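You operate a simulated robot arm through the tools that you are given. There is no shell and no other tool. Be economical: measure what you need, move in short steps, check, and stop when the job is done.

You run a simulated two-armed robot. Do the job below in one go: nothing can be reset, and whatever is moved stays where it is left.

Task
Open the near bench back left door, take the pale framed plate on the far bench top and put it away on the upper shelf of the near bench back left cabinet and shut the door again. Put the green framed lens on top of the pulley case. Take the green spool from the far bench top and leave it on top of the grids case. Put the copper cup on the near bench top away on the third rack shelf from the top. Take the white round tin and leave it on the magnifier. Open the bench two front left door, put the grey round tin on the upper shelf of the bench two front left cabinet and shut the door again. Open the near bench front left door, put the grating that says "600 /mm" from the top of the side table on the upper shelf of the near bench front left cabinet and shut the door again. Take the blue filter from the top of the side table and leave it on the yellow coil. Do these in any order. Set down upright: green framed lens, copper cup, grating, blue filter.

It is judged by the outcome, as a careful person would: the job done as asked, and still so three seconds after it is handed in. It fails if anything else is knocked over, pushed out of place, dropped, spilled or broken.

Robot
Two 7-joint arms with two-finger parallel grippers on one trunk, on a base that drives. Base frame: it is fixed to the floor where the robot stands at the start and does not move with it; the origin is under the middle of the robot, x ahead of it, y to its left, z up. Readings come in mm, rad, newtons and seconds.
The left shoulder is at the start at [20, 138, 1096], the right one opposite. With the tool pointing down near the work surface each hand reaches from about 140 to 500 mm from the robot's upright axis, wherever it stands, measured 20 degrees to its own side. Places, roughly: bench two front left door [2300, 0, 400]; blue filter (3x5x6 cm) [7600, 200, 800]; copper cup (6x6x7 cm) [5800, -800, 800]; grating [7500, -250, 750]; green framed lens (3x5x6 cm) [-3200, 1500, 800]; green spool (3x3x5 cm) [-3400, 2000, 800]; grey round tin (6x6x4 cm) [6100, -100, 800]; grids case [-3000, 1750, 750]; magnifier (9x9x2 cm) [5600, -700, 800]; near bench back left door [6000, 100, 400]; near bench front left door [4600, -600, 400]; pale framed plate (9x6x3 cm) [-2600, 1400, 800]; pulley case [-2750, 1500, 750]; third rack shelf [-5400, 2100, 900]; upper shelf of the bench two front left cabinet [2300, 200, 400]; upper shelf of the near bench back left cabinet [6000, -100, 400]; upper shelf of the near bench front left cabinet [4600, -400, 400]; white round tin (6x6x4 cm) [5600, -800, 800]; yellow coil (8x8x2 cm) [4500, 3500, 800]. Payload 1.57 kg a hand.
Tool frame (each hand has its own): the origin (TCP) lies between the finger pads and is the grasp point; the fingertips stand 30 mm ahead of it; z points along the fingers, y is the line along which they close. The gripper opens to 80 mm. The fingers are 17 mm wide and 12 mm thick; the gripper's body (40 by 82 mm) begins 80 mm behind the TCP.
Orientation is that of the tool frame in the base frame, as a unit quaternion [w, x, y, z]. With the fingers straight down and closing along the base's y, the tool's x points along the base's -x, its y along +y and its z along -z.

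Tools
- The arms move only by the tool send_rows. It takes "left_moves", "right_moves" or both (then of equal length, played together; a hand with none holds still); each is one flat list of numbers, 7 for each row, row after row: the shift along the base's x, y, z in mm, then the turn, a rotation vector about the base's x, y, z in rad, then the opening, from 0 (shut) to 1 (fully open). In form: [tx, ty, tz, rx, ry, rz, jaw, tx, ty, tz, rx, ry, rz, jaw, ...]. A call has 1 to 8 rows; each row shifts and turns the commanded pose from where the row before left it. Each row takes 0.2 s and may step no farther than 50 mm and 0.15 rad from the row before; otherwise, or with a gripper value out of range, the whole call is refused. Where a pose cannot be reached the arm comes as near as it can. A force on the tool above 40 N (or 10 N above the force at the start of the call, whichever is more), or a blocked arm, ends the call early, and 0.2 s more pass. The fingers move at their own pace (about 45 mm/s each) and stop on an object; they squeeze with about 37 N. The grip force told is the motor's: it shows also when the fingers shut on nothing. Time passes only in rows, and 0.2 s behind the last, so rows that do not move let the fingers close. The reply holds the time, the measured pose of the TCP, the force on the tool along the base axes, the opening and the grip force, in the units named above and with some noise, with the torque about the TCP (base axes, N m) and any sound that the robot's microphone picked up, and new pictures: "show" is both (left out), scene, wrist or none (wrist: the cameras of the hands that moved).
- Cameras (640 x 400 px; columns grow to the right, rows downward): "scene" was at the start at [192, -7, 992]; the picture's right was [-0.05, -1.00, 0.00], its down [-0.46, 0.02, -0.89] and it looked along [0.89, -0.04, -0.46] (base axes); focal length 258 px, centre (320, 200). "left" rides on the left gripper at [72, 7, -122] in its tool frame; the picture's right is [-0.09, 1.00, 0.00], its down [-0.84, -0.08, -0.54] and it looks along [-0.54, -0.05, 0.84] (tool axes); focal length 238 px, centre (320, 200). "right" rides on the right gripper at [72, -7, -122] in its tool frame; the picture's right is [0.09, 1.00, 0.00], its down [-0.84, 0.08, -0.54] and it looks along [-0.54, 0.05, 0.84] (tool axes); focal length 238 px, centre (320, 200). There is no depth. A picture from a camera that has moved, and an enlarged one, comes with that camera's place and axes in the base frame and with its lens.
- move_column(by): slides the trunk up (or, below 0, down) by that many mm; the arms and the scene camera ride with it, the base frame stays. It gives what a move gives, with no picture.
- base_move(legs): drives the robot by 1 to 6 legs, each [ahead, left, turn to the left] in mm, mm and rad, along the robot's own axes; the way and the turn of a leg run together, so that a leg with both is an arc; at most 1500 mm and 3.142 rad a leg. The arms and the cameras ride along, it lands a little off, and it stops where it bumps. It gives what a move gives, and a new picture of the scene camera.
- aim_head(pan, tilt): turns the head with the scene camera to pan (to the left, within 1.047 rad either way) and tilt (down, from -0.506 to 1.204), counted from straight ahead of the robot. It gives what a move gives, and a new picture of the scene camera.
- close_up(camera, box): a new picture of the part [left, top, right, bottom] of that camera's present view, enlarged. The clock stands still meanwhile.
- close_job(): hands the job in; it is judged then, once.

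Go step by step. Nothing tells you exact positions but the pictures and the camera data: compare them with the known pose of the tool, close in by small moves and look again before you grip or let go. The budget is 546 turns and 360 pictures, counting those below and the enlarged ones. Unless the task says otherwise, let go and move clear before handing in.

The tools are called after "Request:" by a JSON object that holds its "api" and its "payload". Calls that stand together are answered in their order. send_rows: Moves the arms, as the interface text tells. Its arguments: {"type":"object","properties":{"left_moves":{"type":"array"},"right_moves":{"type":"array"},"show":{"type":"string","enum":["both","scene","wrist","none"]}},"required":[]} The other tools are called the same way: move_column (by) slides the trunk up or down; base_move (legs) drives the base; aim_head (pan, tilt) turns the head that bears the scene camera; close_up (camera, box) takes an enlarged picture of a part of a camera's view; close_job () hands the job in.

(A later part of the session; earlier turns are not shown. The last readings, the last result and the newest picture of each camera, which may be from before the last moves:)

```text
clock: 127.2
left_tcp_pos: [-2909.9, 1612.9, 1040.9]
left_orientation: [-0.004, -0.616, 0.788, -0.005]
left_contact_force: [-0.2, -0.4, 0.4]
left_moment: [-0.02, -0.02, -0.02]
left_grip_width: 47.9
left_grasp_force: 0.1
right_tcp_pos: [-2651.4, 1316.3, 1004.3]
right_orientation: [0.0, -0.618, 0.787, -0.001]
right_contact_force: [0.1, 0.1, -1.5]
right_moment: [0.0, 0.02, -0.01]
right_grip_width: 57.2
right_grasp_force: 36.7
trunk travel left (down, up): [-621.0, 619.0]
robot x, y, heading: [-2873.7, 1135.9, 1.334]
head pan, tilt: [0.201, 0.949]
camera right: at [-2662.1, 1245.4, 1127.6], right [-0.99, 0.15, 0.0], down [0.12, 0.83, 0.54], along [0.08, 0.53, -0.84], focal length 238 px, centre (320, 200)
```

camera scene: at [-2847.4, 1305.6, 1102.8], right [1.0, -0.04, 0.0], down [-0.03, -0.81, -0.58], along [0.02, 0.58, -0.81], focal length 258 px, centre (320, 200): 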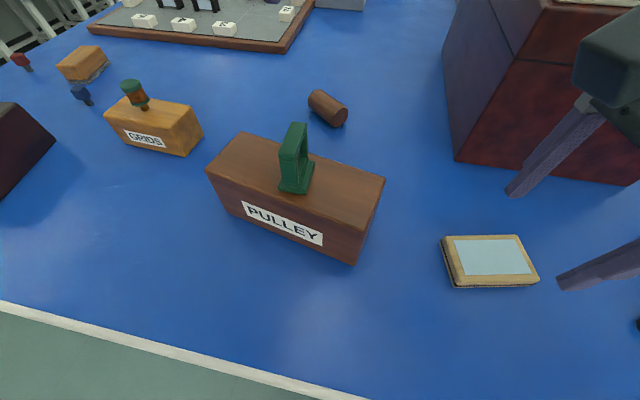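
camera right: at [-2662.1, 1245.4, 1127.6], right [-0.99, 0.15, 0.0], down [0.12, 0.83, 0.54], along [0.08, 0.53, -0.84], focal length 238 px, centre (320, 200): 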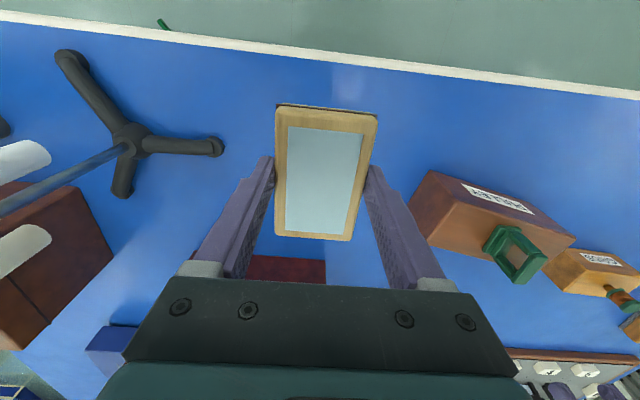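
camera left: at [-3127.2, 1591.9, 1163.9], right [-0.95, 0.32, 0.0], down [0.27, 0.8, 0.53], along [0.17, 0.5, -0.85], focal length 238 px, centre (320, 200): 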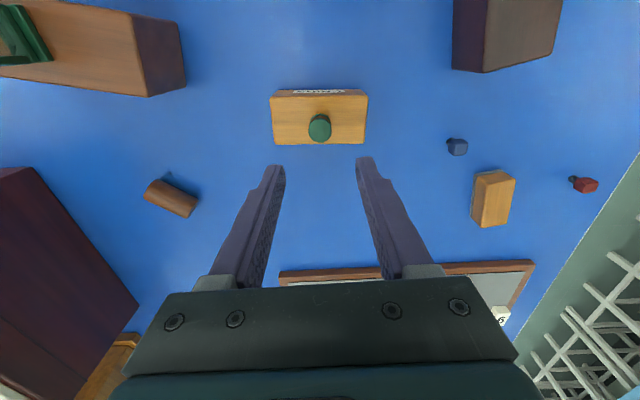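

Now drive back and toward the near bench, along the aisle at y≈-900.

Request:
{"api": "base_move", "payload": {"legs": [[-1400, 0, 0], [0, 0, -1.334], [0, -600, 0], [1500, 0, 0], [1500, 0, 0], [1500, 0, 0]]}}

Request:
{"api": "aim_head", "payload": {"pan": 0, "tilt": 0.25}}

```text
clock: 139.8
left_tcp_pos: [-2771.9, -506.4, 1041.5]
left_orientation: [-0.005, 0.035, 0.999, 0.005]
left_contact_force: [0.2, 0.9, -0.1]
left_moment: [0.0, -0.01, -0.02]
left_grip_width: 47.9
left_grasp_force: 0.1
right_tcp_pos: [-3019.7, -808.7, 1002.0]
right_orientation: [-0.001, 0.035, 0.999, 0.005]
right_contact_force: [0.0, -0.3, -1.7]
right_moment: [0.01, 0.02, -0.01]
right_grip_width: 57.5
right_grasp_force: 36.4
trunk travel left (down, up): [-621.0, 619.0]
robot x, y, heading: [-3233.7, -628.7, -0.073]
head pan, tilt: [0.201, 0.949]
stopped in leg 3: the robot was blocked; the commanded pose is now the measured one
camera scene: at [-3060.3, -621.2, 1102.0], right [0.13, -0.99, -0.01], down [-0.81, -0.1, -0.58], along [0.58, 0.08, -0.81], focal length 258 px, centre (320, 200)
```

scene: 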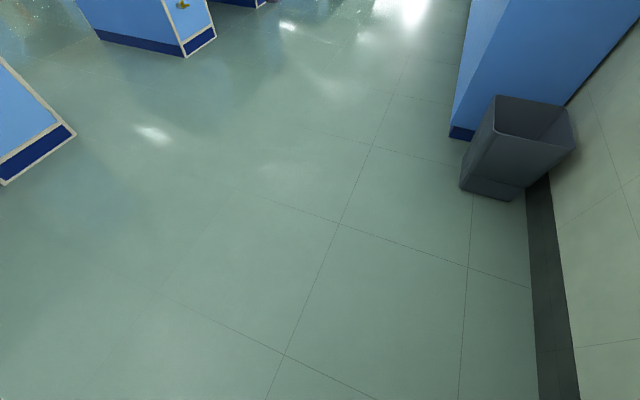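

```text
clock: 140.8
left_tcp_pos: [-2774.1, -502.9, 1044.5]
left_orientation: [-0.006, 0.034, 0.999, 0.008]
left_contact_force: [0.0, -0.3, 0.8]
left_moment: [-0.02, 0.0, -0.03]
left_grip_width: 48.0
left_grasp_force: 0.1
right_tcp_pos: [-3020.6, -804.9, 1003.4]
right_orientation: [-0.001, 0.034, 0.999, 0.008]
right_contact_force: [-0.3, -0.6, -1.1]
right_moment: [-0.02, 0.03, 0.02]
right_grip_width: 57.1
right_grasp_force: 37.1
trunk travel left (down, up): [-621.0, 619.0]
robot x, y, heading: [-3232.2, -629.3, -0.067]
head pan, tilt: [0.0, 0.25]
camera scene: at [-3040.2, -636.1, 1163.8], right [-0.07, -1.0, -0.02], down [-0.25, 0.03, -0.97], along [0.97, -0.06, -0.25], focal length 258 px, centre (320, 200)
```

scene: 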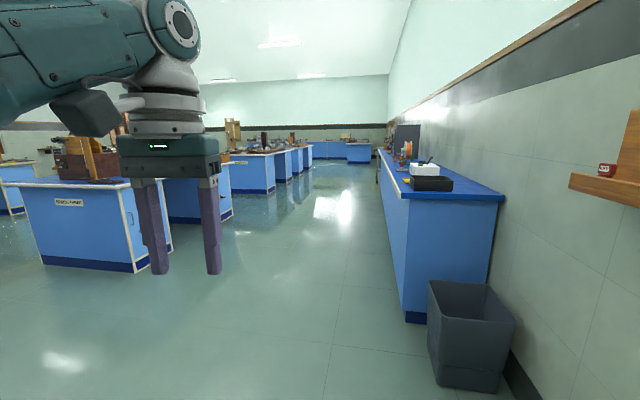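

The base was blocked while strafing right. I'll look to that side.

Request:
{"api": "aim_head", "payload": {"pan": -1.047, "tilt": 0.7}}

```text
clock: 142.1
left_tcp_pos: [-2773.6, -501.3, 1043.1]
left_orientation: [-0.006, 0.033, 0.999, 0.008]
left_contact_force: [0.7, 0.3, -0.8]
left_moment: [-0.02, -0.06, 0.03]
left_grip_width: 47.9
left_grasp_force: 0.1
right_tcp_pos: [-3020.1, -806.0, 1002.8]
right_orientation: [-0.001, 0.034, 0.999, 0.008]
right_contact_force: [0.1, 0.9, -1.6]
right_moment: [-0.01, 0.03, 0.01]
right_grip_width: 57.2
right_grasp_force: 36.5
trunk travel left (down, up): [-621.0, 619.0]
robot x, y, heading: [-3236.3, -633.4, -0.068]
head pan, tilt: [-1.047, 0.7]
camera scene: at [-3096.0, -705.2, 1121.7], right [-0.9, -0.44, -0.01], down [-0.28, 0.59, -0.76], along [0.34, -0.68, -0.65], focal length 258 px, centre (320, 200)
```

scene: 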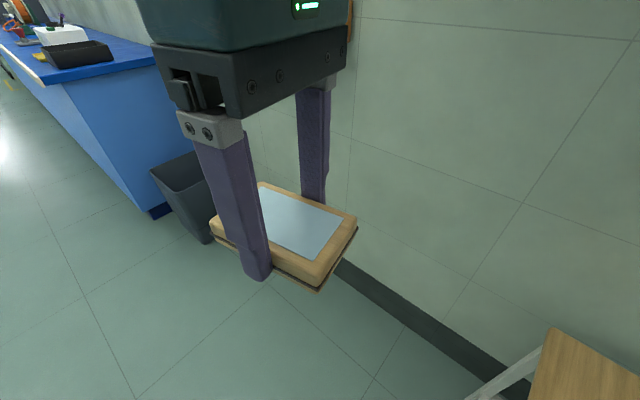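

Request:
{"api": "base_move", "payload": {"legs": [[0, 250, 0], [0, 0, -0.9]]}}

```text
clock: 146.2
left_tcp_pos: [-2834.0, -666.9, 1040.9]
left_orientation: [-0.005, 0.454, 0.891, 0.002]
left_contact_force: [0.0, 0.3, 0.4]
left_moment: [0.0, -0.01, -0.02]
left_grip_width: 47.7
left_grasp_force: 0.0
right_tcp_pos: [-3226.3, -672.0, 1004.4]
right_orientation: [-0.001, 0.455, 0.89, 0.001]
right_contact_force: [0.2, 0.6, -0.6]
right_moment: [0.0, 0.02, 0.0]
right_grip_width: 57.2
right_grasp_force: 37.0
trunk travel left (down, up): [-621.0, 619.0]
robot x, y, heading: [-3217.9, -387.5, -0.944]
head pan, tilt: [-1.047, 0.7]
camera scene: at [-3192.7, -548.8, 1122.5], right [-0.91, 0.41, 0.0], down [0.26, 0.59, -0.76], along [-0.31, -0.7, -0.64], focal length 258 px, centre (320, 200)
```

scene: 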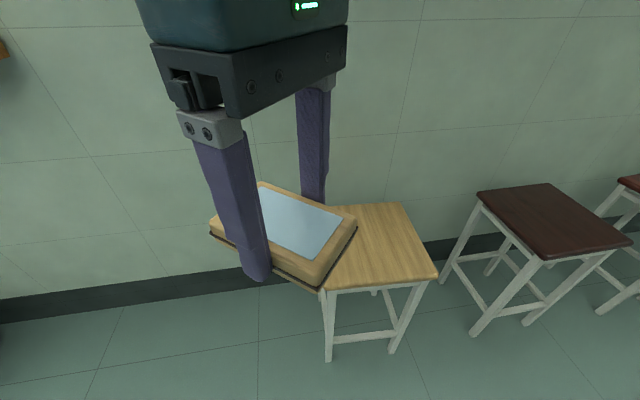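

The stool is upright and in line (not displaced); the whole room is rotated about -14°. I'll drive along the aisle with heading -0.25.

Request:
{"api": "base_move", "payload": {"legs": [[0, 0, 0.694], [0, 800, 0], [1500, 0, 0], [1500, 0, 0], [1500, 0, 0]]}}

Request:
{"api": "aim_head", "payload": {"pan": 0.1, "tilt": 0.3}}

```text
clock: 173.4
left_tcp_pos: [1851.5, -443.3, 1040.8]
left_orientation: [-0.005, 0.097, 0.995, -0.001]
left_contact_force: [0.5, 0.0, 0.6]
left_moment: [0.0, 0.01, 0.01]
left_grip_width: 48.1
left_grasp_force: 0.1
right_tcp_pos: [1568.6, -713.0, 1005.0]
right_orientation: [-0.001, 0.097, 0.995, 0.0]
right_contact_force: [-0.1, -0.1, -1.8]
right_moment: [-0.02, 0.0, 0.0]
right_grip_width: 57.5
right_grasp_force: 36.6
trunk travel left (down, up): [-621.0, 619.0]
robot x, y, heading: [1381.0, -504.8, -0.194]
head pan, tilt: [-1.047, 0.7]
camera scene: at [1507.0, -602.4, 1122.5], right [-0.95, -0.32, 0.0], down [-0.21, 0.61, -0.76], along [0.25, -0.72, -0.64], focal length 258 px, centre (320, 200)
```

scene: 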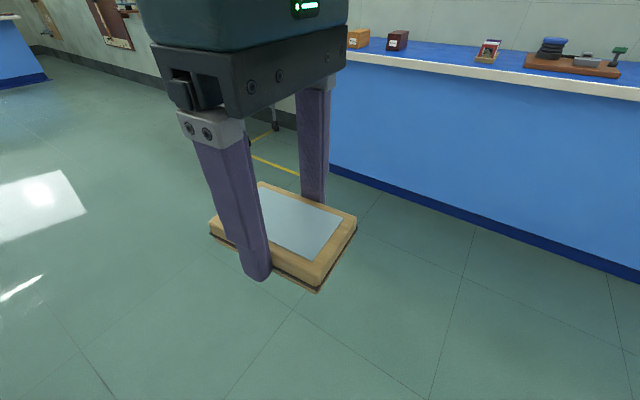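

```text
clock: 174.8
left_tcp_pos: [1851.6, -442.5, 1041.0]
left_orientation: [-0.005, 0.097, 0.995, -0.001]
left_contact_force: [-0.4, 0.0, -0.2]
left_moment: [-0.02, 0.04, 0.01]
left_grip_width: 48.0
left_grasp_force: 0.1
right_tcp_pos: [1568.9, -713.5, 1005.8]
right_orientation: [-0.002, 0.097, 0.995, -0.001]
right_contact_force: [0.2, 1.1, -0.5]
right_moment: [-0.01, 0.0, -0.02]
right_grip_width: 57.6
right_grasp_force: 37.2
trunk travel left (down, up): [-621.0, 619.0]
robot x, y, heading: [1381.3, -498.8, -0.195]
head pan, tilt: [0.099, 0.3]
camera scene: at [1572.4, -530.9, 1158.6], right [-0.09, -1.0, 0.0], down [-0.29, 0.03, -0.96], along [0.95, -0.09, -0.3], focal length 258 px, centre (320, 200)
```

scene: 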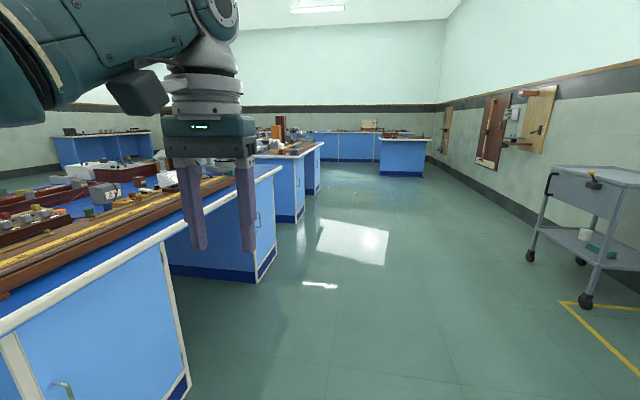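

Request:
{"api": "base_move", "payload": {"legs": [[0, 0, -0.055], [1500, 0, 0], [1500, -100, 0]]}}

Request:
{"api": "aim_head", "payload": {"pan": 0.7, "tilt": 0.3}}

```text
refused: leg 3 is longer than a leg can be; nothing moved
```

```text
clock: 175.8
left_tcp_pos: [1852.8, -443.4, 1041.5]
left_orientation: [-0.005, 0.097, 0.995, 0.0]
left_contact_force: [-0.2, 0.3, -0.9]
left_moment: [0.03, -0.03, -0.02]
left_grip_width: 48.0
left_grasp_force: 0.0
right_tcp_pos: [1569.3, -713.1, 1005.4]
right_orientation: [-0.001, 0.096, 0.995, 0.0]
right_contact_force: [1.2, -0.1, -1.7]
right_moment: [0.01, -0.03, -0.04]
right_grip_width: 57.5
right_grasp_force: 36.6
trunk travel left (down, up): [-621.0, 619.0]
robot x, y, heading: [1381.2, -501.4, -0.192]
head pan, tilt: [0.7, 0.3]
camera scene: at [1561.1, -476.8, 1158.7], right [0.48, -0.88, 0.0], down [-0.26, -0.14, -0.96], along [0.84, 0.46, -0.3], focal length 258 px, centre (320, 200)
```

scene: 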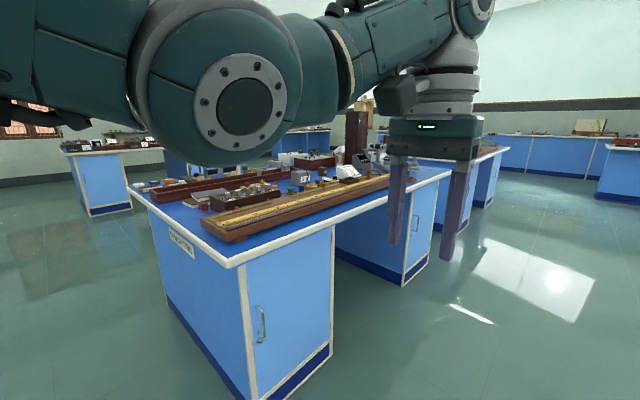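

Request:
{"api": "base_move", "payload": {"legs": [[0, 0, -0.055], [1450, 0, 0], [1450, -50, 0]]}}

Request:
{"api": "aim_head", "payload": {"pan": 0.3, "tilt": 0.3}}

```text
clock: 190.4
left_tcp_pos: [4716.7, -1110.2, 1041.2]
left_orientation: [-0.005, 0.088, 0.996, -0.001]
left_contact_force: [0.4, -0.3, 0.5]
left_moment: [0.04, -0.01, 0.02]
left_grip_width: 48.1
left_grasp_force: 0.1
right_tcp_pos: [4439.3, -1384.4, 1005.0]
right_orientation: [-0.001, 0.089, 0.996, 0.0]
right_contact_force: [0.0, 1.0, -2.2]
right_moment: [-0.02, 0.04, 0.0]
right_grip_width: 57.2
right_grasp_force: 36.5
trunk travel left (down, up): [-621.0, 619.0]
robot x, y, heading: [4252.7, -1172.6, -0.182]
head pan, tilt: [0.7, 0.3]
camera scene: at [4427.3, -1148.5, 1158.7], right [0.5, -0.87, 0.0], down [-0.26, -0.15, -0.96], along [0.83, 0.48, -0.3], focal length 258 px, centre (320, 200)
```

scene: 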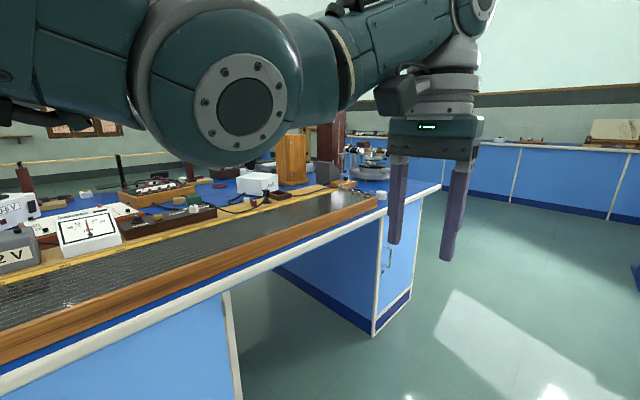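

```text
clock: 191.2
left_tcp_pos: [4716.4, -1111.4, 1040.9]
left_orientation: [-0.007, 0.088, 0.996, -0.001]
left_contact_force: [0.1, 0.6, 0.3]
left_moment: [-0.01, 0.0, 0.02]
left_grip_width: 48.0
left_grasp_force: 0.1
right_tcp_pos: [4438.9, -1385.3, 1004.1]
right_orientation: [-0.001, 0.089, 0.996, 0.0]
right_contact_force: [-0.4, 0.8, -1.8]
right_moment: [-0.02, 0.0, -0.03]
right_grip_width: 57.3
right_grasp_force: 37.0
trunk travel left (down, up): [-621.0, 619.0]
robot x, y, heading: [4245.6, -1170.5, -0.18]
head pan, tilt: [0.3, 0.3]
camera scene: at [4439.0, -1183.6, 1158.7], right [0.12, -0.99, 0.0], down [-0.29, -0.04, -0.96], along [0.95, 0.12, -0.3], focal length 258 px, centre (320, 200)
```

scene: 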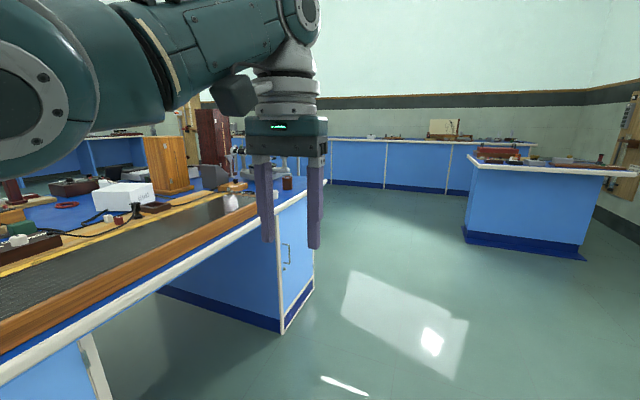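

Request:
{"api": "base_move", "payload": {"legs": [[0, 0, -0.07], [1200, 0, 0], [1200, 0, 0], [0, 0, 1.57]]}}

Request:
{"api": "aim_head", "payload": {"pan": 0.0, "tilt": 0.3}}

```text
clock: 207.5
left_tcp_pos: [6595.4, -1385.0, 1040.3]
left_orientation: [-0.005, -0.592, 0.806, -0.004]
left_contact_force: [0.3, -0.3, -0.5]
left_moment: [0.0, -0.01, 0.01]
left_grip_width: 48.1
left_grasp_force: 0.0
right_tcp_pos: [6832.1, -1696.0, 1006.1]
right_orientation: [0.0, -0.592, 0.806, 0.0]
right_contact_force: [0.6, 0.8, -1.0]
right_moment: [0.01, -0.01, -0.02]
right_grip_width: 57.1
right_grasp_force: 37.3
trunk travel left (down, up): [-621.0, 619.0]
robot x, y, heading: [6600.1, -1858.9, 1.264]
head pan, tilt: [0.3, 0.3]
camera scene: at [6630.2, -1674.1, 1158.7], right [1.0, -0.01, 0.0], down [0.0, -0.3, -0.96], along [0.0, 0.96, -0.3], focal length 258 px, centre (320, 200)
```

scene: 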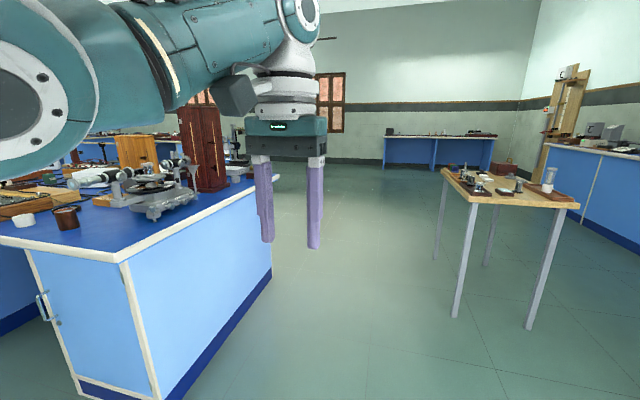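

```text
clock: 208.3
left_tcp_pos: [6594.9, -1384.4, 1040.8]
left_orientation: [-0.005, -0.591, 0.807, -0.005]
left_contact_force: [0.9, 0.4, 0.2]
left_moment: [0.03, 0.01, -0.03]
left_grip_width: 47.7
left_grasp_force: 0.0
right_tcp_pos: [6831.8, -1696.7, 1005.1]
right_orientation: [-0.001, -0.591, 0.806, 0.0]
right_contact_force: [-1.0, -0.5, -2.2]
right_moment: [-0.01, 0.02, -0.01]
right_grip_width: 57.5
right_grasp_force: 36.8
trunk travel left (down, up): [-621.0, 619.0]
robot x, y, heading: [6598.3, -1859.2, 1.265]
head pan, tilt: [0.0, 0.3]
camera scene: at [6657.7, -1678.4, 1158.7], right [0.95, -0.3, 0.0], down [-0.09, -0.28, -0.96], along [0.29, 0.91, -0.3], focal length 258 px, centre (320, 200)
```

scene: 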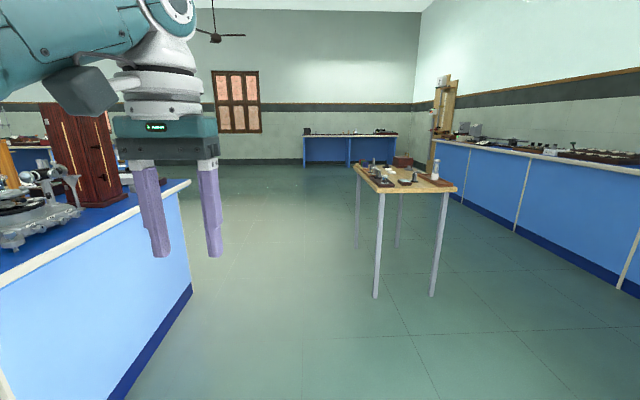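

Corridor between the near bench's end and the side table is clear. I'll go through to the back side and turn to face the back doors.

Request:
{"api": "base_move", "payload": {"legs": [[0, 0, 0.05], [1250, 150, 0], [1250, 0, 0], [0, 0, 3.1]]}}

Request:
{"api": "aim_head", "payload": {"pan": -0.6, "tilt": 0.35}}

```text
clock: 228.2
left_tcp_pos: [7099.8, 116.8, 1040.1]
left_orientation: [-0.004, 0.799, 0.601, 0.005]
left_contact_force: [0.1, 0.0, 0.1]
left_moment: [0.0, -0.02, 0.01]
left_grip_width: 48.1
left_grasp_force: 0.0
right_tcp_pos: [6855.8, 421.9, 1004.6]
right_orientation: [-0.001, 0.8, 0.601, 0.0]
right_contact_force: [0.3, -0.1, -1.2]
right_moment: [-0.01, -0.02, -0.01]
right_grip_width: 57.2
right_grasp_force: 36.6
trunk travel left (down, up): [-621.0, 619.0]
robot x, y, heading: [7081.0, 588.0, -1.854]
head pan, tilt: [0.0, 0.3]
camera scene: at [7032.4, 401.6, 1158.7], right [-0.96, 0.28, 0.0], down [0.08, 0.28, -0.96], along [-0.27, -0.92, -0.3], focal length 258 px, centre (320, 200)
```

scene: 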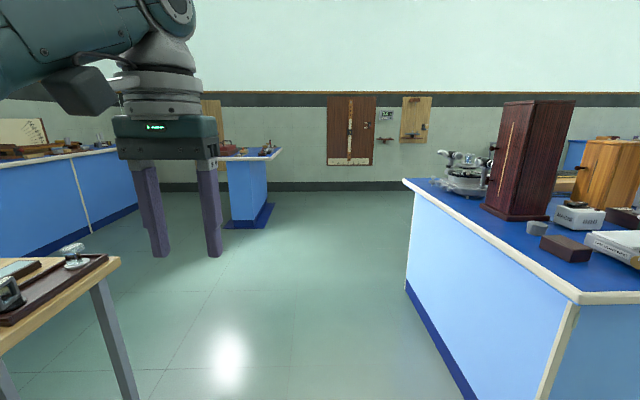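

```text
clock: 229.2
left_tcp_pos: [7100.5, 115.6, 1041.3]
left_orientation: [-0.005, 0.799, 0.601, 0.003]
left_contact_force: [1.0, -1.1, 0.2]
left_moment: [0.0, -0.01, 0.0]
left_grip_width: 48.1
left_grasp_force: 0.0
right_tcp_pos: [6857.4, 420.5, 1005.3]
right_orientation: [0.0, 0.8, 0.601, 0.0]
right_contact_force: [0.2, -0.2, -1.6]
right_moment: [-0.01, 0.03, 0.01]
right_grip_width: 57.3
right_grasp_force: 37.2
trunk travel left (down, up): [-621.0, 619.0]
robot x, y, heading: [7081.9, 590.1, -1.852]
head pan, tilt: [-0.6, 0.351]
camera scene: at [6986.5, 432.0, 1153.9], right [-0.64, 0.77, 0.0], down [0.27, 0.22, -0.94], along [-0.72, -0.6, -0.34], focal length 258 px, centre (320, 200)
```

scene: 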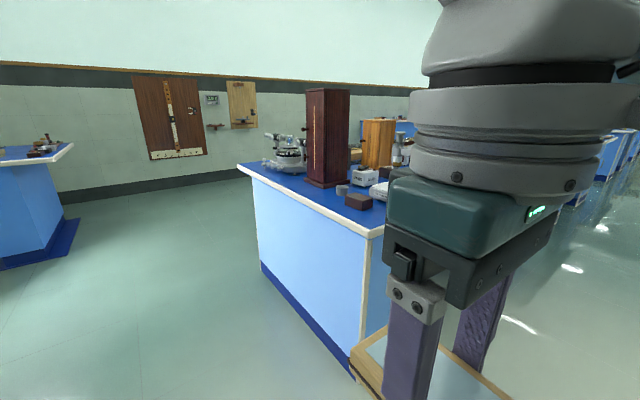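

Request:
{"api": "base_move", "payload": {"legs": [[0, 0, 0.03], [0, -850, 0]]}}

Request:
{"api": "aim_head", "payload": {"pan": 0.0, "tilt": 0.6}}

```text
clock: 234.1
left_tcp_pos: [6302.7, 317.8, 1041.6]
left_orientation: [-0.005, 0.783, 0.622, 0.004]
left_contact_force: [0.5, -0.8, 0.5]
left_moment: [-0.03, -0.01, 0.03]
left_grip_width: 47.8
left_grasp_force: 0.0
right_tcp_pos: [6040.5, 610.8, 1004.6]
right_orientation: [-0.001, 0.783, 0.622, 0.001]
right_contact_force: [0.2, -0.4, -1.6]
right_moment: [0.04, -0.02, 0.03]
right_grip_width: 57.3
right_grasp_force: 36.7
trunk travel left (down, up): [-621.0, 619.0]
robot x, y, heading: [6259.9, 791.6, -1.796]
head pan, tilt: [-0.6, 0.351]
camera scene: at [6170.8, 628.3, 1153.9], right [-0.68, 0.74, 0.0], down [0.25, 0.23, -0.94], along [-0.69, -0.64, -0.34], focal length 258 px, centre (320, 200)
```

scene: 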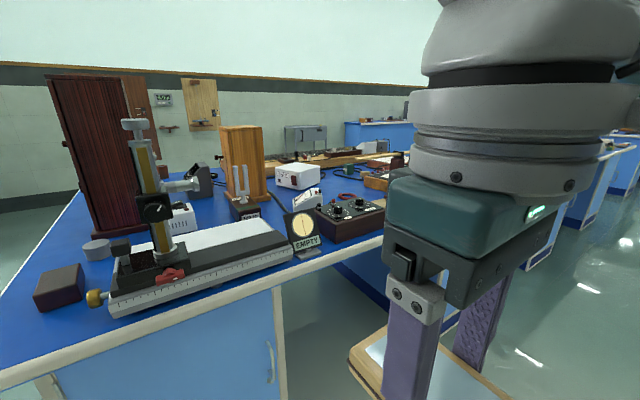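

```text
clock: 235.1
left_tcp_pos: [6302.1, 318.3, 1041.4]
left_orientation: [-0.004, 0.782, 0.623, 0.003]
left_contact_force: [-0.3, 1.2, 0.6]
left_moment: [-0.02, -0.01, 0.01]
left_grip_width: 48.1
left_grasp_force: 0.0
right_tcp_pos: [6041.8, 609.8, 1005.1]
right_orientation: [0.0, 0.782, 0.623, 0.001]
right_contact_force: [0.1, -0.3, -2.1]
right_moment: [0.01, 0.0, 0.02]
right_grip_width: 57.2
right_grasp_force: 37.8
trunk travel left (down, up): [-621.0, 619.0]
robot x, y, heading: [6263.8, 788.7, -1.8]
head pan, tilt: [0.0, 0.6]
camera scene: at [6219.4, 605.2, 1131.2], right [-0.97, 0.23, 0.0], down [0.13, 0.55, -0.83], along [-0.19, -0.8, -0.56], focal length 258 px, centre (320, 200)
```

scene: 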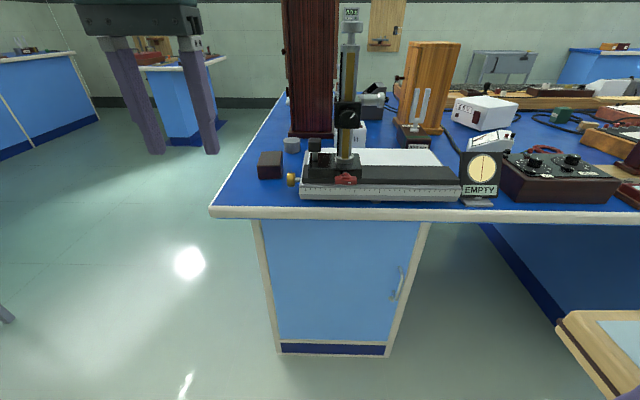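

The back-left door has its handle on the right, hinge left. The bench corner to its left has a free strip; I'll set the plate there so I can regrasp it from the front with a tilted hand.

Request:
{"api": "base_move", "payload": {"legs": [[0, 310, -0.02], [300, 0, 0]]}}

Request:
{"api": "aim_head", "payload": {"pan": -0.2, "tilt": 0.9}}

```text
clock: 238.8
left_tcp_pos: [6528.1, -39.2, 1040.8]
left_orientation: [-0.005, 0.79, 0.614, 0.004]
left_contact_force: [0.2, 0.2, -0.3]
left_moment: [-0.02, -0.01, 0.01]
left_grip_width: 48.0
left_grasp_force: 0.1
right_tcp_pos: [6273.5, 258.2, 1006.0]
right_orientation: [0.0, 0.789, 0.614, 0.001]
right_contact_force: [-0.3, -0.3, -1.3]
right_moment: [0.01, -0.01, -0.01]
right_grip_width: 57.6
right_grasp_force: 37.0
trunk travel left (down, up): [-621.0, 619.0]
robot x, y, heading: [6496.1, 432.7, -1.82]
head pan, tilt: [0.0, 0.6]
camera scene: at [6451.2, 249.3, 1131.2], right [-0.97, 0.25, 0.0], down [0.14, 0.55, -0.83], along [-0.2, -0.8, -0.56], focal length 258 px, centre (320, 200)
```

scene: 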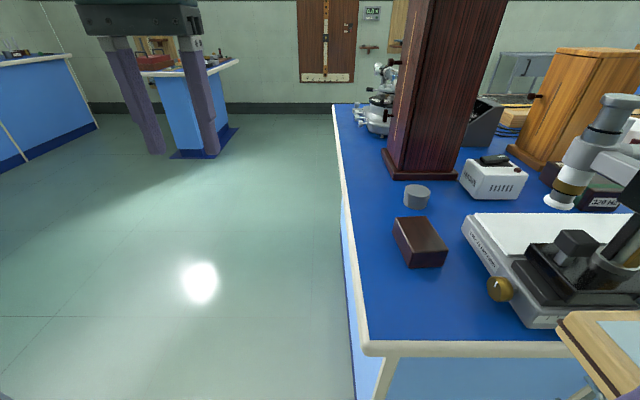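

```text
clock: 239.7
left_tcp_pos: [6527.9, -38.1, 1040.6]
left_orientation: [-0.004, 0.79, 0.614, 0.004]
left_contact_force: [0.1, 0.2, -1.1]
left_moment: [0.01, 0.0, 0.01]
left_grip_width: 48.0
left_grasp_force: 0.0
right_tcp_pos: [6273.8, 257.9, 1005.4]
right_orientation: [-0.001, 0.79, 0.614, 0.001]
right_contact_force: [0.3, -0.6, -1.7]
right_moment: [0.01, 0.0, 0.01]
right_grip_width: 57.5
right_grasp_force: 36.4
trunk travel left (down, up): [-621.0, 619.0]
robot x, y, heading: [6496.3, 433.6, -1.82]
head pan, tilt: [-0.201, 0.901]
camera scene: at [6440.2, 267.0, 1106.4], right [-0.9, 0.44, 0.0], down [0.34, 0.71, -0.62], along [-0.27, -0.56, -0.78], focal length 258 px, centre (320, 200)
```

scene: 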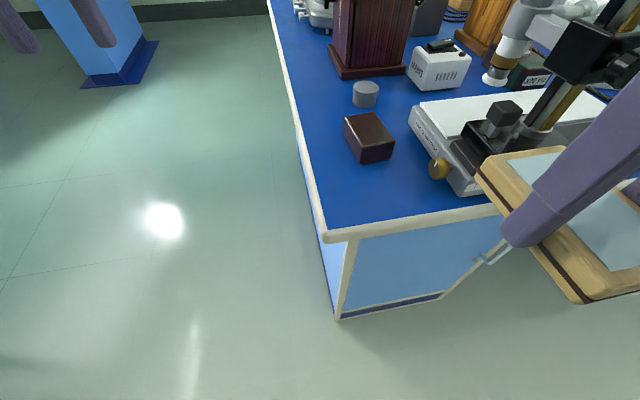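

Request:
{"api": "send_rows", "payload": {"right_moves": [-6, -47, 0, 0, 0, 0, 0, -6, -47, 0, 0, 0, 0, 0, -6, -47, 0, 0, 0, 0, 0, -5, -47, -20, 0, 0, 0, 0, 0, 0, -40, 0, 0, 0, 0, 0, 0, -40, 0, 0, 0, 0], "show": "both"}}

```text
refused: row 4 steps farther than a row can; nothing moved
```

Request:
{"api": "send_rows", "payload": {"right_moves": [-6, -47, 0, 0, 0, 0, 0, -6, -47, 0, 0, 0, 0, 0, -6, -47, 0, 0, 0, 0, 0, -5, -47, 0, 0, 0, 0, 0, 0, 0, -45, 0, 0, 0, 0, 0, 0, -45, 0, 0, 0, 0], "show": "both"}}

```text
clock: 241.1
left_tcp_pos: [6527.6, -39.3, 1041.0]
left_orientation: [-0.004, 0.79, 0.614, 0.004]
left_contact_force: [0.3, -0.7, 0.1]
left_moment: [-0.01, 0.0, -0.02]
left_grip_width: 47.9
left_grasp_force: 0.1
right_tcp_pos: [6254.3, 73.6, 914.4]
right_orientation: [-0.001, 0.789, 0.614, 0.0]
right_contact_force: [-0.2, -0.2, -1.6]
right_moment: [0.02, 0.01, 0.0]
right_grip_width: 57.5
right_grasp_force: 37.5
trunk travel left (down, up): [-621.0, 619.0]
robot x, y, heading: [6496.7, 434.7, -1.817]
head pan, tilt: [-0.201, 0.901]
camera scene: at [6440.3, 267.2, 1106.4], right [-0.9, 0.44, 0.0], down [0.34, 0.71, -0.62], along [-0.27, -0.56, -0.78], focal length 258 px, centre (320, 200)
camera right: at [6266.5, 144.6, 1036.7], right [0.99, -0.16, 0.0], down [-0.13, -0.83, 0.54], along [-0.08, -0.53, -0.84], focal length 238 px, centre (320, 200)
```

scene: 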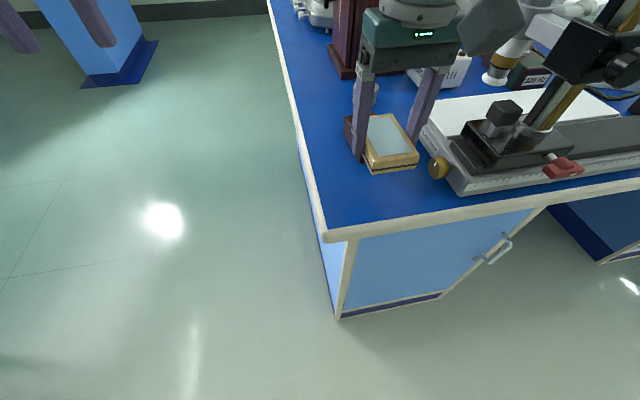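
right: 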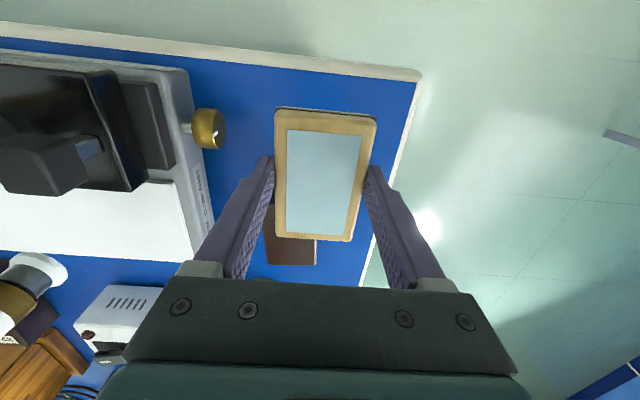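

Request:
{"api": "send_rows", "payload": {"right_moves": [2, 8, -30, 0, 0, 0, 0, 0, 0, -30, 0, 0, 0, 0], "show": "both"}}

```text
clock: 241.7
left_tcp_pos: [6527.2, -39.3, 1041.3]
left_orientation: [-0.005, 0.789, 0.614, 0.004]
left_contact_force: [-0.2, 0.4, 0.4]
left_moment: [0.01, 0.0, 0.03]
left_grip_width: 48.0
left_grasp_force: 0.0
right_tcp_pos: [6254.1, 81.5, 855.3]
right_orientation: [0.0, 0.789, 0.614, 0.0]
right_contact_force: [-0.3, 0.5, -1.4]
right_moment: [0.02, 0.0, -0.01]
right_grip_width: 57.0
right_grasp_force: 36.9
trunk travel left (down, up): [-621.0, 619.0]
robot x, y, heading: [6498.1, 435.1, -1.825]
head pan, tilt: [-0.201, 0.901]
camera scene: at [6440.3, 267.1, 1106.4], right [-0.9, 0.44, 0.0], down [0.34, 0.71, -0.62], along [-0.27, -0.56, -0.78], focal length 258 px, centre (320, 200)
camera right: at [6266.3, 152.5, 977.9], right [0.99, -0.16, 0.0], down [-0.13, -0.83, 0.54], along [-0.08, -0.53, -0.84], focal length 238 px, centre (320, 200)
```

scene: 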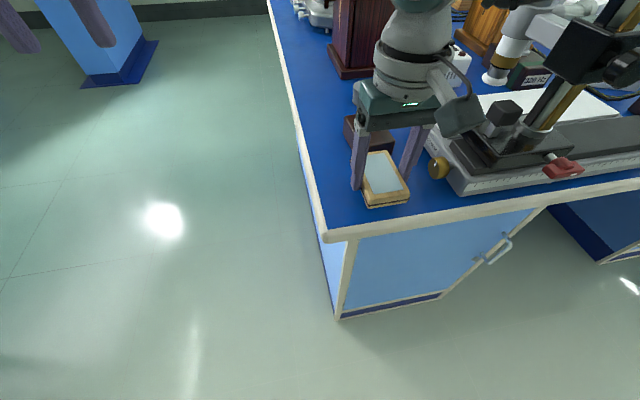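
right: 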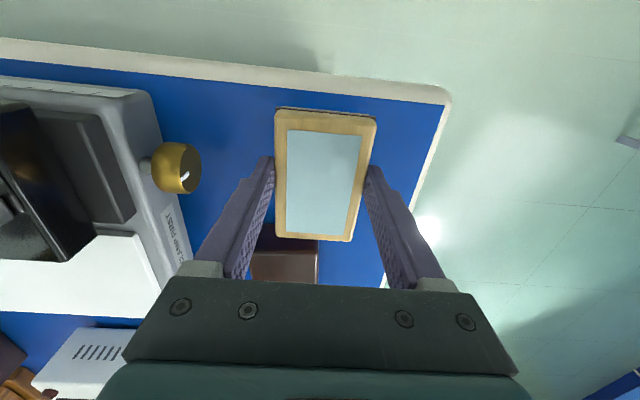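

Request:
{"api": "send_rows", "payload": {"right_moves": [0, 0, -16, 0, 0, 0, 0, 0, 0, -3, 0, 0, 0, 0], "show": "none"}}

Request:
{"api": "send_rows", "payload": {"right_moves": [0, 0, -2, 0, 0, 0, 0], "show": "none"}}

```text
clock: 242.2
left_tcp_pos: [6526.9, -39.0, 1040.1]
left_orientation: [-0.004, 0.789, 0.614, 0.004]
left_contact_force: [0.0, 0.5, 0.3]
left_moment: [-0.04, 0.05, -0.01]
left_grip_width: 48.0
left_grasp_force: 0.1
right_tcp_pos: [6252.2, 80.0, 834.7]
right_orientation: [-0.001, 0.79, 0.613, 0.001]
right_contact_force: [0.3, -0.2, -1.7]
right_moment: [0.04, -0.01, -0.01]
right_grip_width: 57.4
right_grasp_force: 36.9
trunk travel left (down, up): [-621.0, 619.0]
robot x, y, heading: [6498.9, 431.6, -1.817]
head pan, tilt: [-0.201, 0.901]
```

```text
clock: 242.7
left_tcp_pos: [6528.0, -38.2, 1040.6]
left_orientation: [-0.004, 0.79, 0.613, 0.004]
left_contact_force: [0.3, -0.4, 0.2]
left_moment: [-0.01, 0.02, 0.0]
left_grip_width: 48.0
left_grasp_force: 0.0
right_tcp_pos: [6252.0, 81.6, 833.3]
right_orientation: [-0.001, 0.789, 0.614, 0.002]
right_contact_force: [-0.1, 0.1, -1.4]
right_moment: [0.01, -0.02, 0.01]
right_grip_width: 57.6
right_grasp_force: 36.5
trunk travel left (down, up): [-621.0, 619.0]
robot x, y, heading: [6496.4, 435.0, -1.819]
head pan, tilt: [-0.201, 0.901]
```

Request:
{"api": "send_rows", "payload": {"right_moves": [0, 0, -2, 0, 0, 0, 0], "show": "none"}}

Request:
{"api": "send_rows", "payload": {"right_moves": [0, 0, -1, 0, 0, 0, 0], "show": "none"}}

```text
clock: 243.1
left_tcp_pos: [6527.2, -39.7, 1041.4]
left_orientation: [-0.004, 0.79, 0.614, 0.004]
left_contact_force: [-0.5, 0.4, 1.3]
left_moment: [-0.01, -0.02, 0.02]
left_grip_width: 47.9
left_grasp_force: 0.1
right_tcp_pos: [6253.1, 78.9, 832.7]
right_orientation: [0.0, 0.79, 0.613, 0.001]
right_contact_force: [1.9, 6.0, 16.7]
right_moment: [-0.64, 0.32, -0.04]
right_grip_width: 57.3
right_grasp_force: 37.3
trunk travel left (down, up): [-621.0, 619.0]
robot x, y, heading: [6494.3, 434.7, -1.823]
head pan, tilt: [-0.201, 0.901]
```

```text
clock: 243.4
left_tcp_pos: [6526.3, -39.8, 1041.4]
left_orientation: [-0.005, 0.79, 0.613, 0.004]
left_contact_force: [-0.2, -0.6, 1.6]
left_moment: [0.0, 0.02, -0.01]
left_grip_width: 48.1
left_grasp_force: 0.1
right_tcp_pos: [6251.5, 78.1, 832.4]
right_orientation: [0.0, 0.79, 0.613, 0.001]
right_contact_force: [3.5, 12.6, 36.5]
right_moment: [0.35, -0.02, -0.01]
right_grip_width: 57.4
right_grasp_force: 36.9
trunk travel left (down, up): [-621.0, 619.0]
robot x, y, heading: [6496.3, 435.5, -1.821]
head pan, tilt: [-0.201, 0.901]
```

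Plate rests on the bench corner. I'll open slightly, tilt the hand 60° about the closing axis (wrist toward me), and regrip for horizontal insertion.

Request:
{"api": "send_rows", "payload": {"right_moves": [0, 0, 1, 0, 0, 0, 0.76, 0, 0, 1, 0, 0, 0, 0.85, 0, 0, 2, 0, 0, 0, 0.9, 0, 0, 0, 0, 0, 0, 0.95], "show": "wrist"}}

```text
clock: 244.4
left_tcp_pos: [6527.8, -39.2, 1040.5]
left_orientation: [-0.005, 0.79, 0.613, 0.005]
left_contact_force: [-0.1, 0.1, 0.6]
left_moment: [-0.01, 0.02, 0.01]
left_grip_width: 48.2
left_grasp_force: 0.0
right_tcp_pos: [6252.0, 79.6, 835.1]
right_orientation: [-0.001, 0.79, 0.613, 0.001]
right_contact_force: [-0.7, -0.4, -0.6]
right_moment: [-0.02, -0.01, -0.01]
right_grip_width: 76.0
right_grasp_force: 0.0
trunk travel left (down, up): [-621.0, 619.0]
robot x, y, heading: [6500.8, 436.7, -1.821]
head pan, tilt: [-0.201, 0.901]
camera right: at [6265.0, 150.3, 957.8], right [0.99, -0.16, 0.0], down [-0.13, -0.83, 0.54], along [-0.08, -0.53, -0.84], focal length 238 px, centre (320, 200)
```

right: 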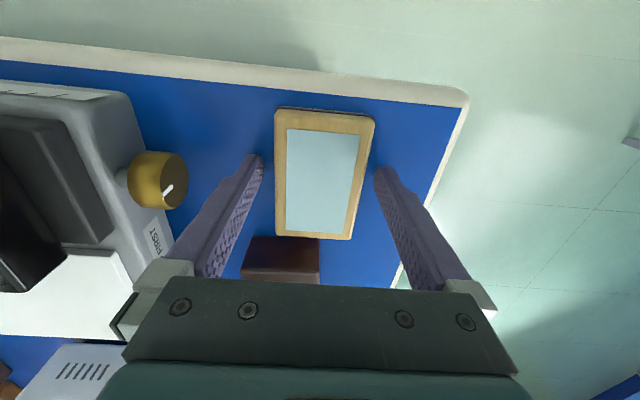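

Request:
{"api": "send_rows", "payload": {"right_moves": [0.3, 1.4, 0, -0.143, 0.0365, 0, 0.95, 0.3, 1.4, 0, -0.143, 0.0365, 0, 0.95, 0.3, 1.4, 0, -0.143, 0.0365, 0, 0.95, 0.3, 1.4, -2, -0.143, 0.0365, 0, 0.95, 0.3, 1.4, -2, -0.143, 0.0365, 0, 0.95, 0.3, 1.4, -3, -0.143, 0.0365, 0, 0.95, 0.3, 1.4, -3, -0.143, 0.0365, 0, 0.95], "show": "both"}}

```text
clock: 246.1
left_tcp_pos: [6527.2, -38.8, 1040.6]
left_orientation: [-0.004, 0.789, 0.614, 0.004]
left_contact_force: [0.2, 0.9, 0.0]
left_moment: [0.02, 0.0, -0.01]
left_grip_width: 47.9
left_grasp_force: 0.0
right_tcp_pos: [6253.7, 84.8, 833.2]
right_orientation: [0.177, 0.756, 0.588, -0.228]
right_contact_force: [-0.3, 0.4, 0.1]
right_moment: [-0.04, 0.03, 0.01]
right_grip_width: 76.2
right_grasp_force: 0.0
right hand out of reach, approached as far as the arm can: row 5, 6, 7
trunk travel left (down, up): [-621.0, 619.0]
robot x, y, heading: [6498.7, 431.1, -1.817]
head pan, tilt: [-0.201, 0.901]
camera scene: at [6440.2, 267.0, 1106.4], right [-0.9, 0.44, 0.0], down [0.34, 0.71, -0.62], along [-0.27, -0.56, -0.78], focal length 258 px, centre (320, 200)
camera right: at [6280.4, 209.9, 895.1], right [0.98, -0.17, -0.05], down [-0.02, -0.4, 0.92], along [-0.18, -0.9, -0.4], focal length 238 px, centre (320, 200)
```

scene: 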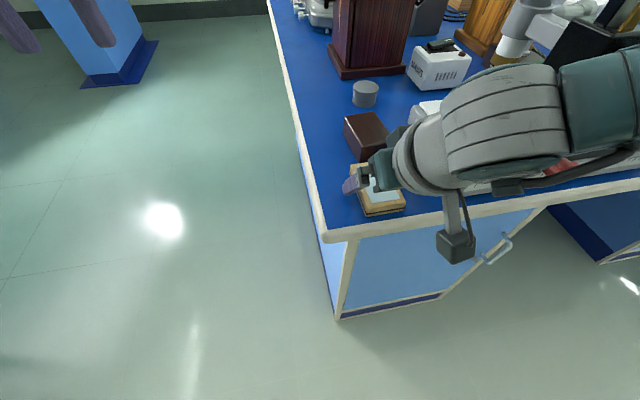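
right: 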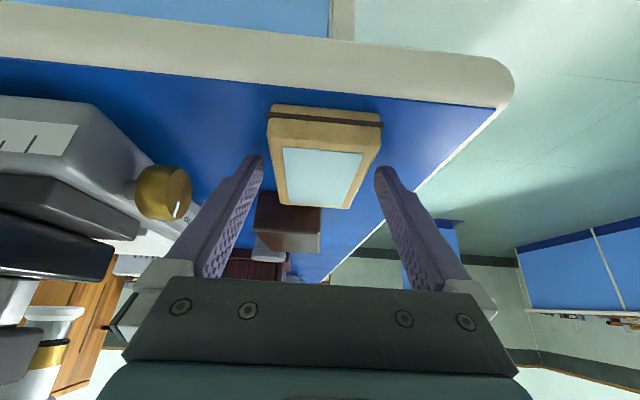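

Tilt is limited because I'm too close. I'll lift off, back the base 150 mm and try again with the arm more extended.

Request:
{"api": "send_rows", "payload": {"right_moves": [0, 0, 30, 0, 0, 0, 0.95, 0, 0, 40, 0, 0, 0, 0.95, 0, 0, 30, 0, 0, 0, 0.95], "show": "none"}}

Request:
{"api": "base_move", "payload": {"legs": [[-170, 0, 0]]}}

```text
clock: 246.8
left_tcp_pos: [6527.1, -39.6, 1041.7]
left_orientation: [-0.004, 0.79, 0.614, 0.005]
left_contact_force: [-0.2, 0.1, -0.1]
left_moment: [0.03, -0.03, 0.0]
left_grip_width: 48.3
left_grasp_force: 0.1
right_tcp_pos: [6253.6, 84.3, 936.1]
right_orientation: [0.177, 0.756, 0.587, -0.229]
right_contact_force: [-0.3, 1.5, 0.0]
right_moment: [0.0, 0.01, 0.02]
right_grip_width: 76.0
right_grasp_force: 0.0
trunk travel left (down, up): [-621.0, 619.0]
robot x, y, heading: [6498.6, 434.1, -1.826]
head pan, tilt: [-0.201, 0.901]
```

```text
clock: 248.3
left_tcp_pos: [6569.8, 130.3, 1040.4]
left_orientation: [-0.005, 0.79, 0.613, 0.004]
left_contact_force: [-0.5, 0.1, -0.8]
left_moment: [-0.02, -0.01, -0.03]
left_grip_width: 47.8
left_grasp_force: 0.0
right_tcp_pos: [6296.8, 253.1, 935.5]
right_orientation: [0.178, 0.756, 0.586, -0.229]
right_contact_force: [0.7, 0.8, 0.1]
right_moment: [0.0, -0.02, 0.02]
right_grip_width: 76.2
right_grasp_force: 0.1
trunk travel left (down, up): [-621.0, 619.0]
robot x, y, heading: [6541.6, 604.9, -1.822]
head pan, tilt: [-0.201, 0.901]
camera scene: at [6483.2, 436.1, 1106.4], right [-0.9, 0.44, 0.0], down [0.34, 0.7, -0.62], along [-0.27, -0.56, -0.78], focal length 258 px, centre (320, 200)
```

scene: 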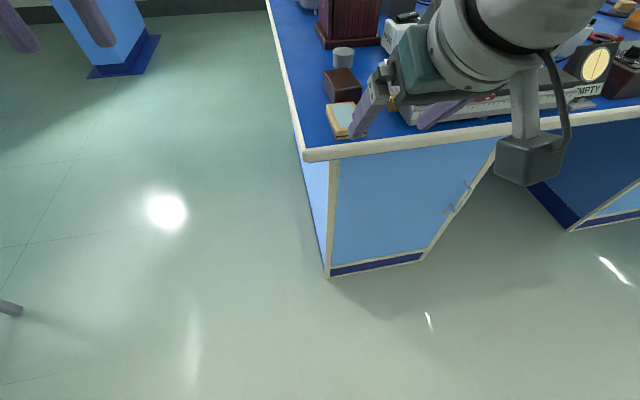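

Request:
{"api": "send_rows", "payload": {"right_moves": [-11, -41, 0, -0.143, 0.0365, 0, 0.95, -11, -41, 0, -0.143, 0.0365, 0, 0.95, -11, -41, 0, -0.143, 0.0365, 0, 0.95, -11, -41, 0, 0, 0, 0, 0.95], "show": "both"}}

```text
clock: 249.3
left_tcp_pos: [6570.1, 129.6, 1042.0]
left_orientation: [-0.004, 0.79, 0.613, 0.004]
left_contact_force: [-0.1, 0.0, 0.1]
left_moment: [0.0, 0.0, 0.0]
left_grip_width: 47.9
left_grasp_force: 0.1
right_tcp_pos: [6297.1, 133.2, 939.3]
right_orientation: [0.273, 0.711, 0.55, -0.342]
right_contact_force: [-1.3, 0.5, 0.2]
right_moment: [0.0, 0.04, 0.01]
right_grip_width: 75.9
right_grasp_force: 0.1
right hand out of reach, approached as far as the arm can: row 2, 3
trunk travel left (down, up): [-621.0, 619.0]
robot x, y, heading: [6540.7, 601.1, -1.821]
head pan, tilt: [-0.201, 0.901]
camera scene: at [6482.9, 436.1, 1106.4], right [-0.9, 0.44, 0.0], down [0.34, 0.7, -0.62], along [-0.27, -0.56, -0.78], focal length 258 px, centre (320, 200)
camera right: at [6326.6, 271.2, 958.5], right [0.98, -0.19, -0.06], down [0.04, -0.1, 0.99], along [-0.2, -0.98, -0.09], focal length 238 px, centre (320, 200)
```

scene: 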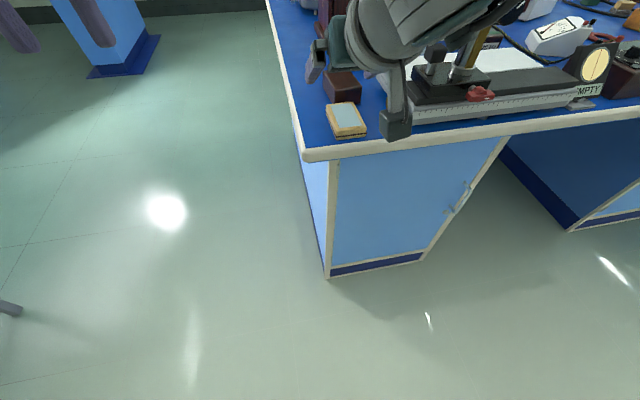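
right: 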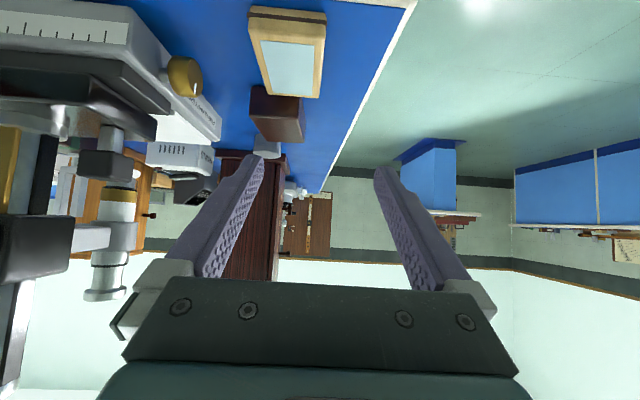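

The wrist needs a more stretched arm. I'll back up another 90 mm and approach again.

Request:
{"api": "base_move", "payload": {"legs": [[-90, 0, 0]]}}

Request:
{"api": "send_rows", "payload": {"right_moves": [-11, -41, 0, 0, 0, 0, 0.95, -11, -41, 0, 0, 0, 0, 0.95, -11, -41, 0, 0, 0, 0, 0.95, -6, -20, 0, 0, 0, 0, 0.95, 0, 0, 0, -0.11, 0.028, 0, 0.95], "show": "both"}}

```text
clock: 250.4
left_tcp_pos: [6592.4, 214.2, 1040.3]
left_orientation: [-0.004, 0.79, 0.613, 0.004]
left_contact_force: [-0.6, -0.5, -0.6]
left_moment: [0.01, 0.0, -0.04]
left_grip_width: 48.0
left_grasp_force: 0.0
right_tcp_pos: [6319.7, 219.2, 940.1]
right_orientation: [0.273, 0.711, 0.55, -0.342]
right_contact_force: [-0.7, -0.5, 1.6]
right_moment: [0.01, -0.02, 0.01]
right_grip_width: 76.0
right_grasp_force: 0.1
trunk travel left (down, up): [-621.0, 619.0]
robot x, y, heading: [6563.0, 687.6, -1.822]
head pan, tilt: [-0.201, 0.901]
camera scene: at [6505.1, 521.3, 1106.4], right [-0.9, 0.44, 0.0], down [0.34, 0.71, -0.62], along [-0.27, -0.56, -0.78], focal length 258 px, centre (320, 200)
```

scene: 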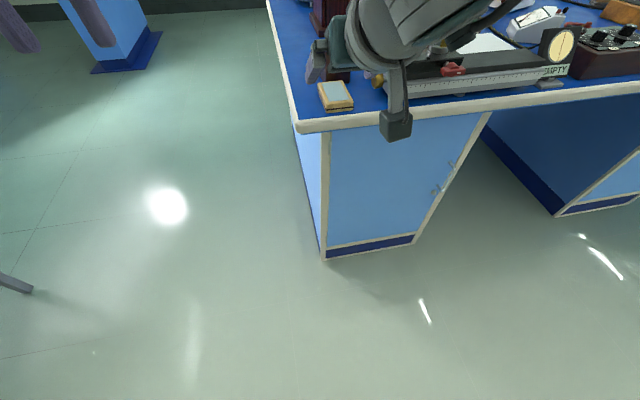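

```text
clock: 251.6
left_tcp_pos: [6592.3, 214.8, 1041.7]
left_orientation: [-0.004, 0.79, 0.613, 0.004]
left_contact_force: [0.2, 0.1, -0.1]
left_moment: [-0.01, 0.0, -0.02]
left_grip_width: 48.1
left_grasp_force: 0.1
right_tcp_pos: [6294.9, 136.4, 933.2]
right_orientation: [0.304, 0.691, 0.535, -0.38]
right_contact_force: [0.6, 0.6, -0.4]
right_moment: [0.03, 0.0, 0.01]
right_grip_width: 76.2
right_grasp_force: 0.1
right hand out of reach, approached as far as the arm can: row 3, 4
trunk travel left (down, up): [-621.0, 619.0]
robot x, y, heading: [6561.2, 687.7, -1.822]
head pan, tilt: [-0.201, 0.901]
camera scene: at [6505.1, 521.3, 1106.4], right [-0.9, 0.44, 0.0], down [0.34, 0.7, -0.62], along [-0.27, -0.56, -0.78], focal length 258 px, centre (320, 200)
camera right: at [6324.8, 274.6, 936.5], right [0.98, -0.2, -0.07], down [0.07, 0.01, 1.0], along [-0.2, -0.98, 0.02], focal length 238 px, centre (320, 200)
```

scene: 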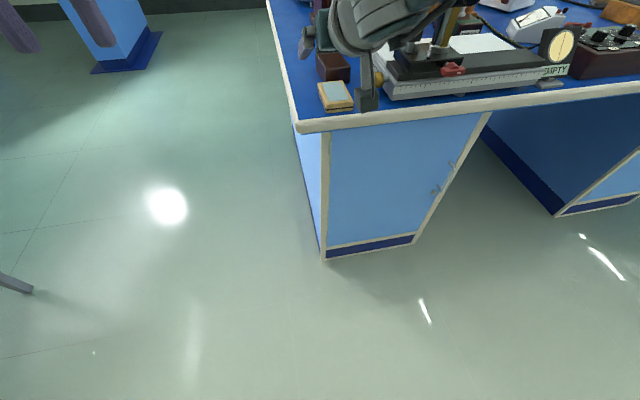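
right: 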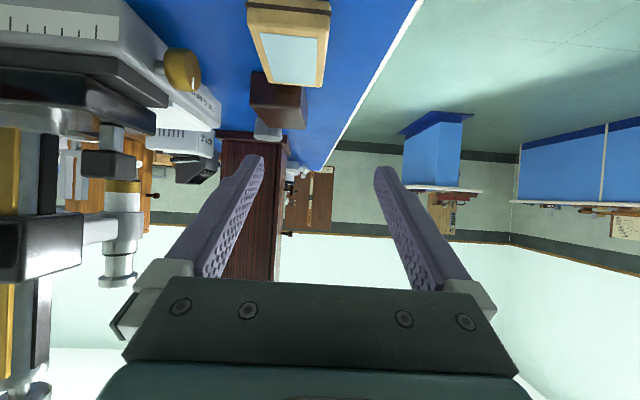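

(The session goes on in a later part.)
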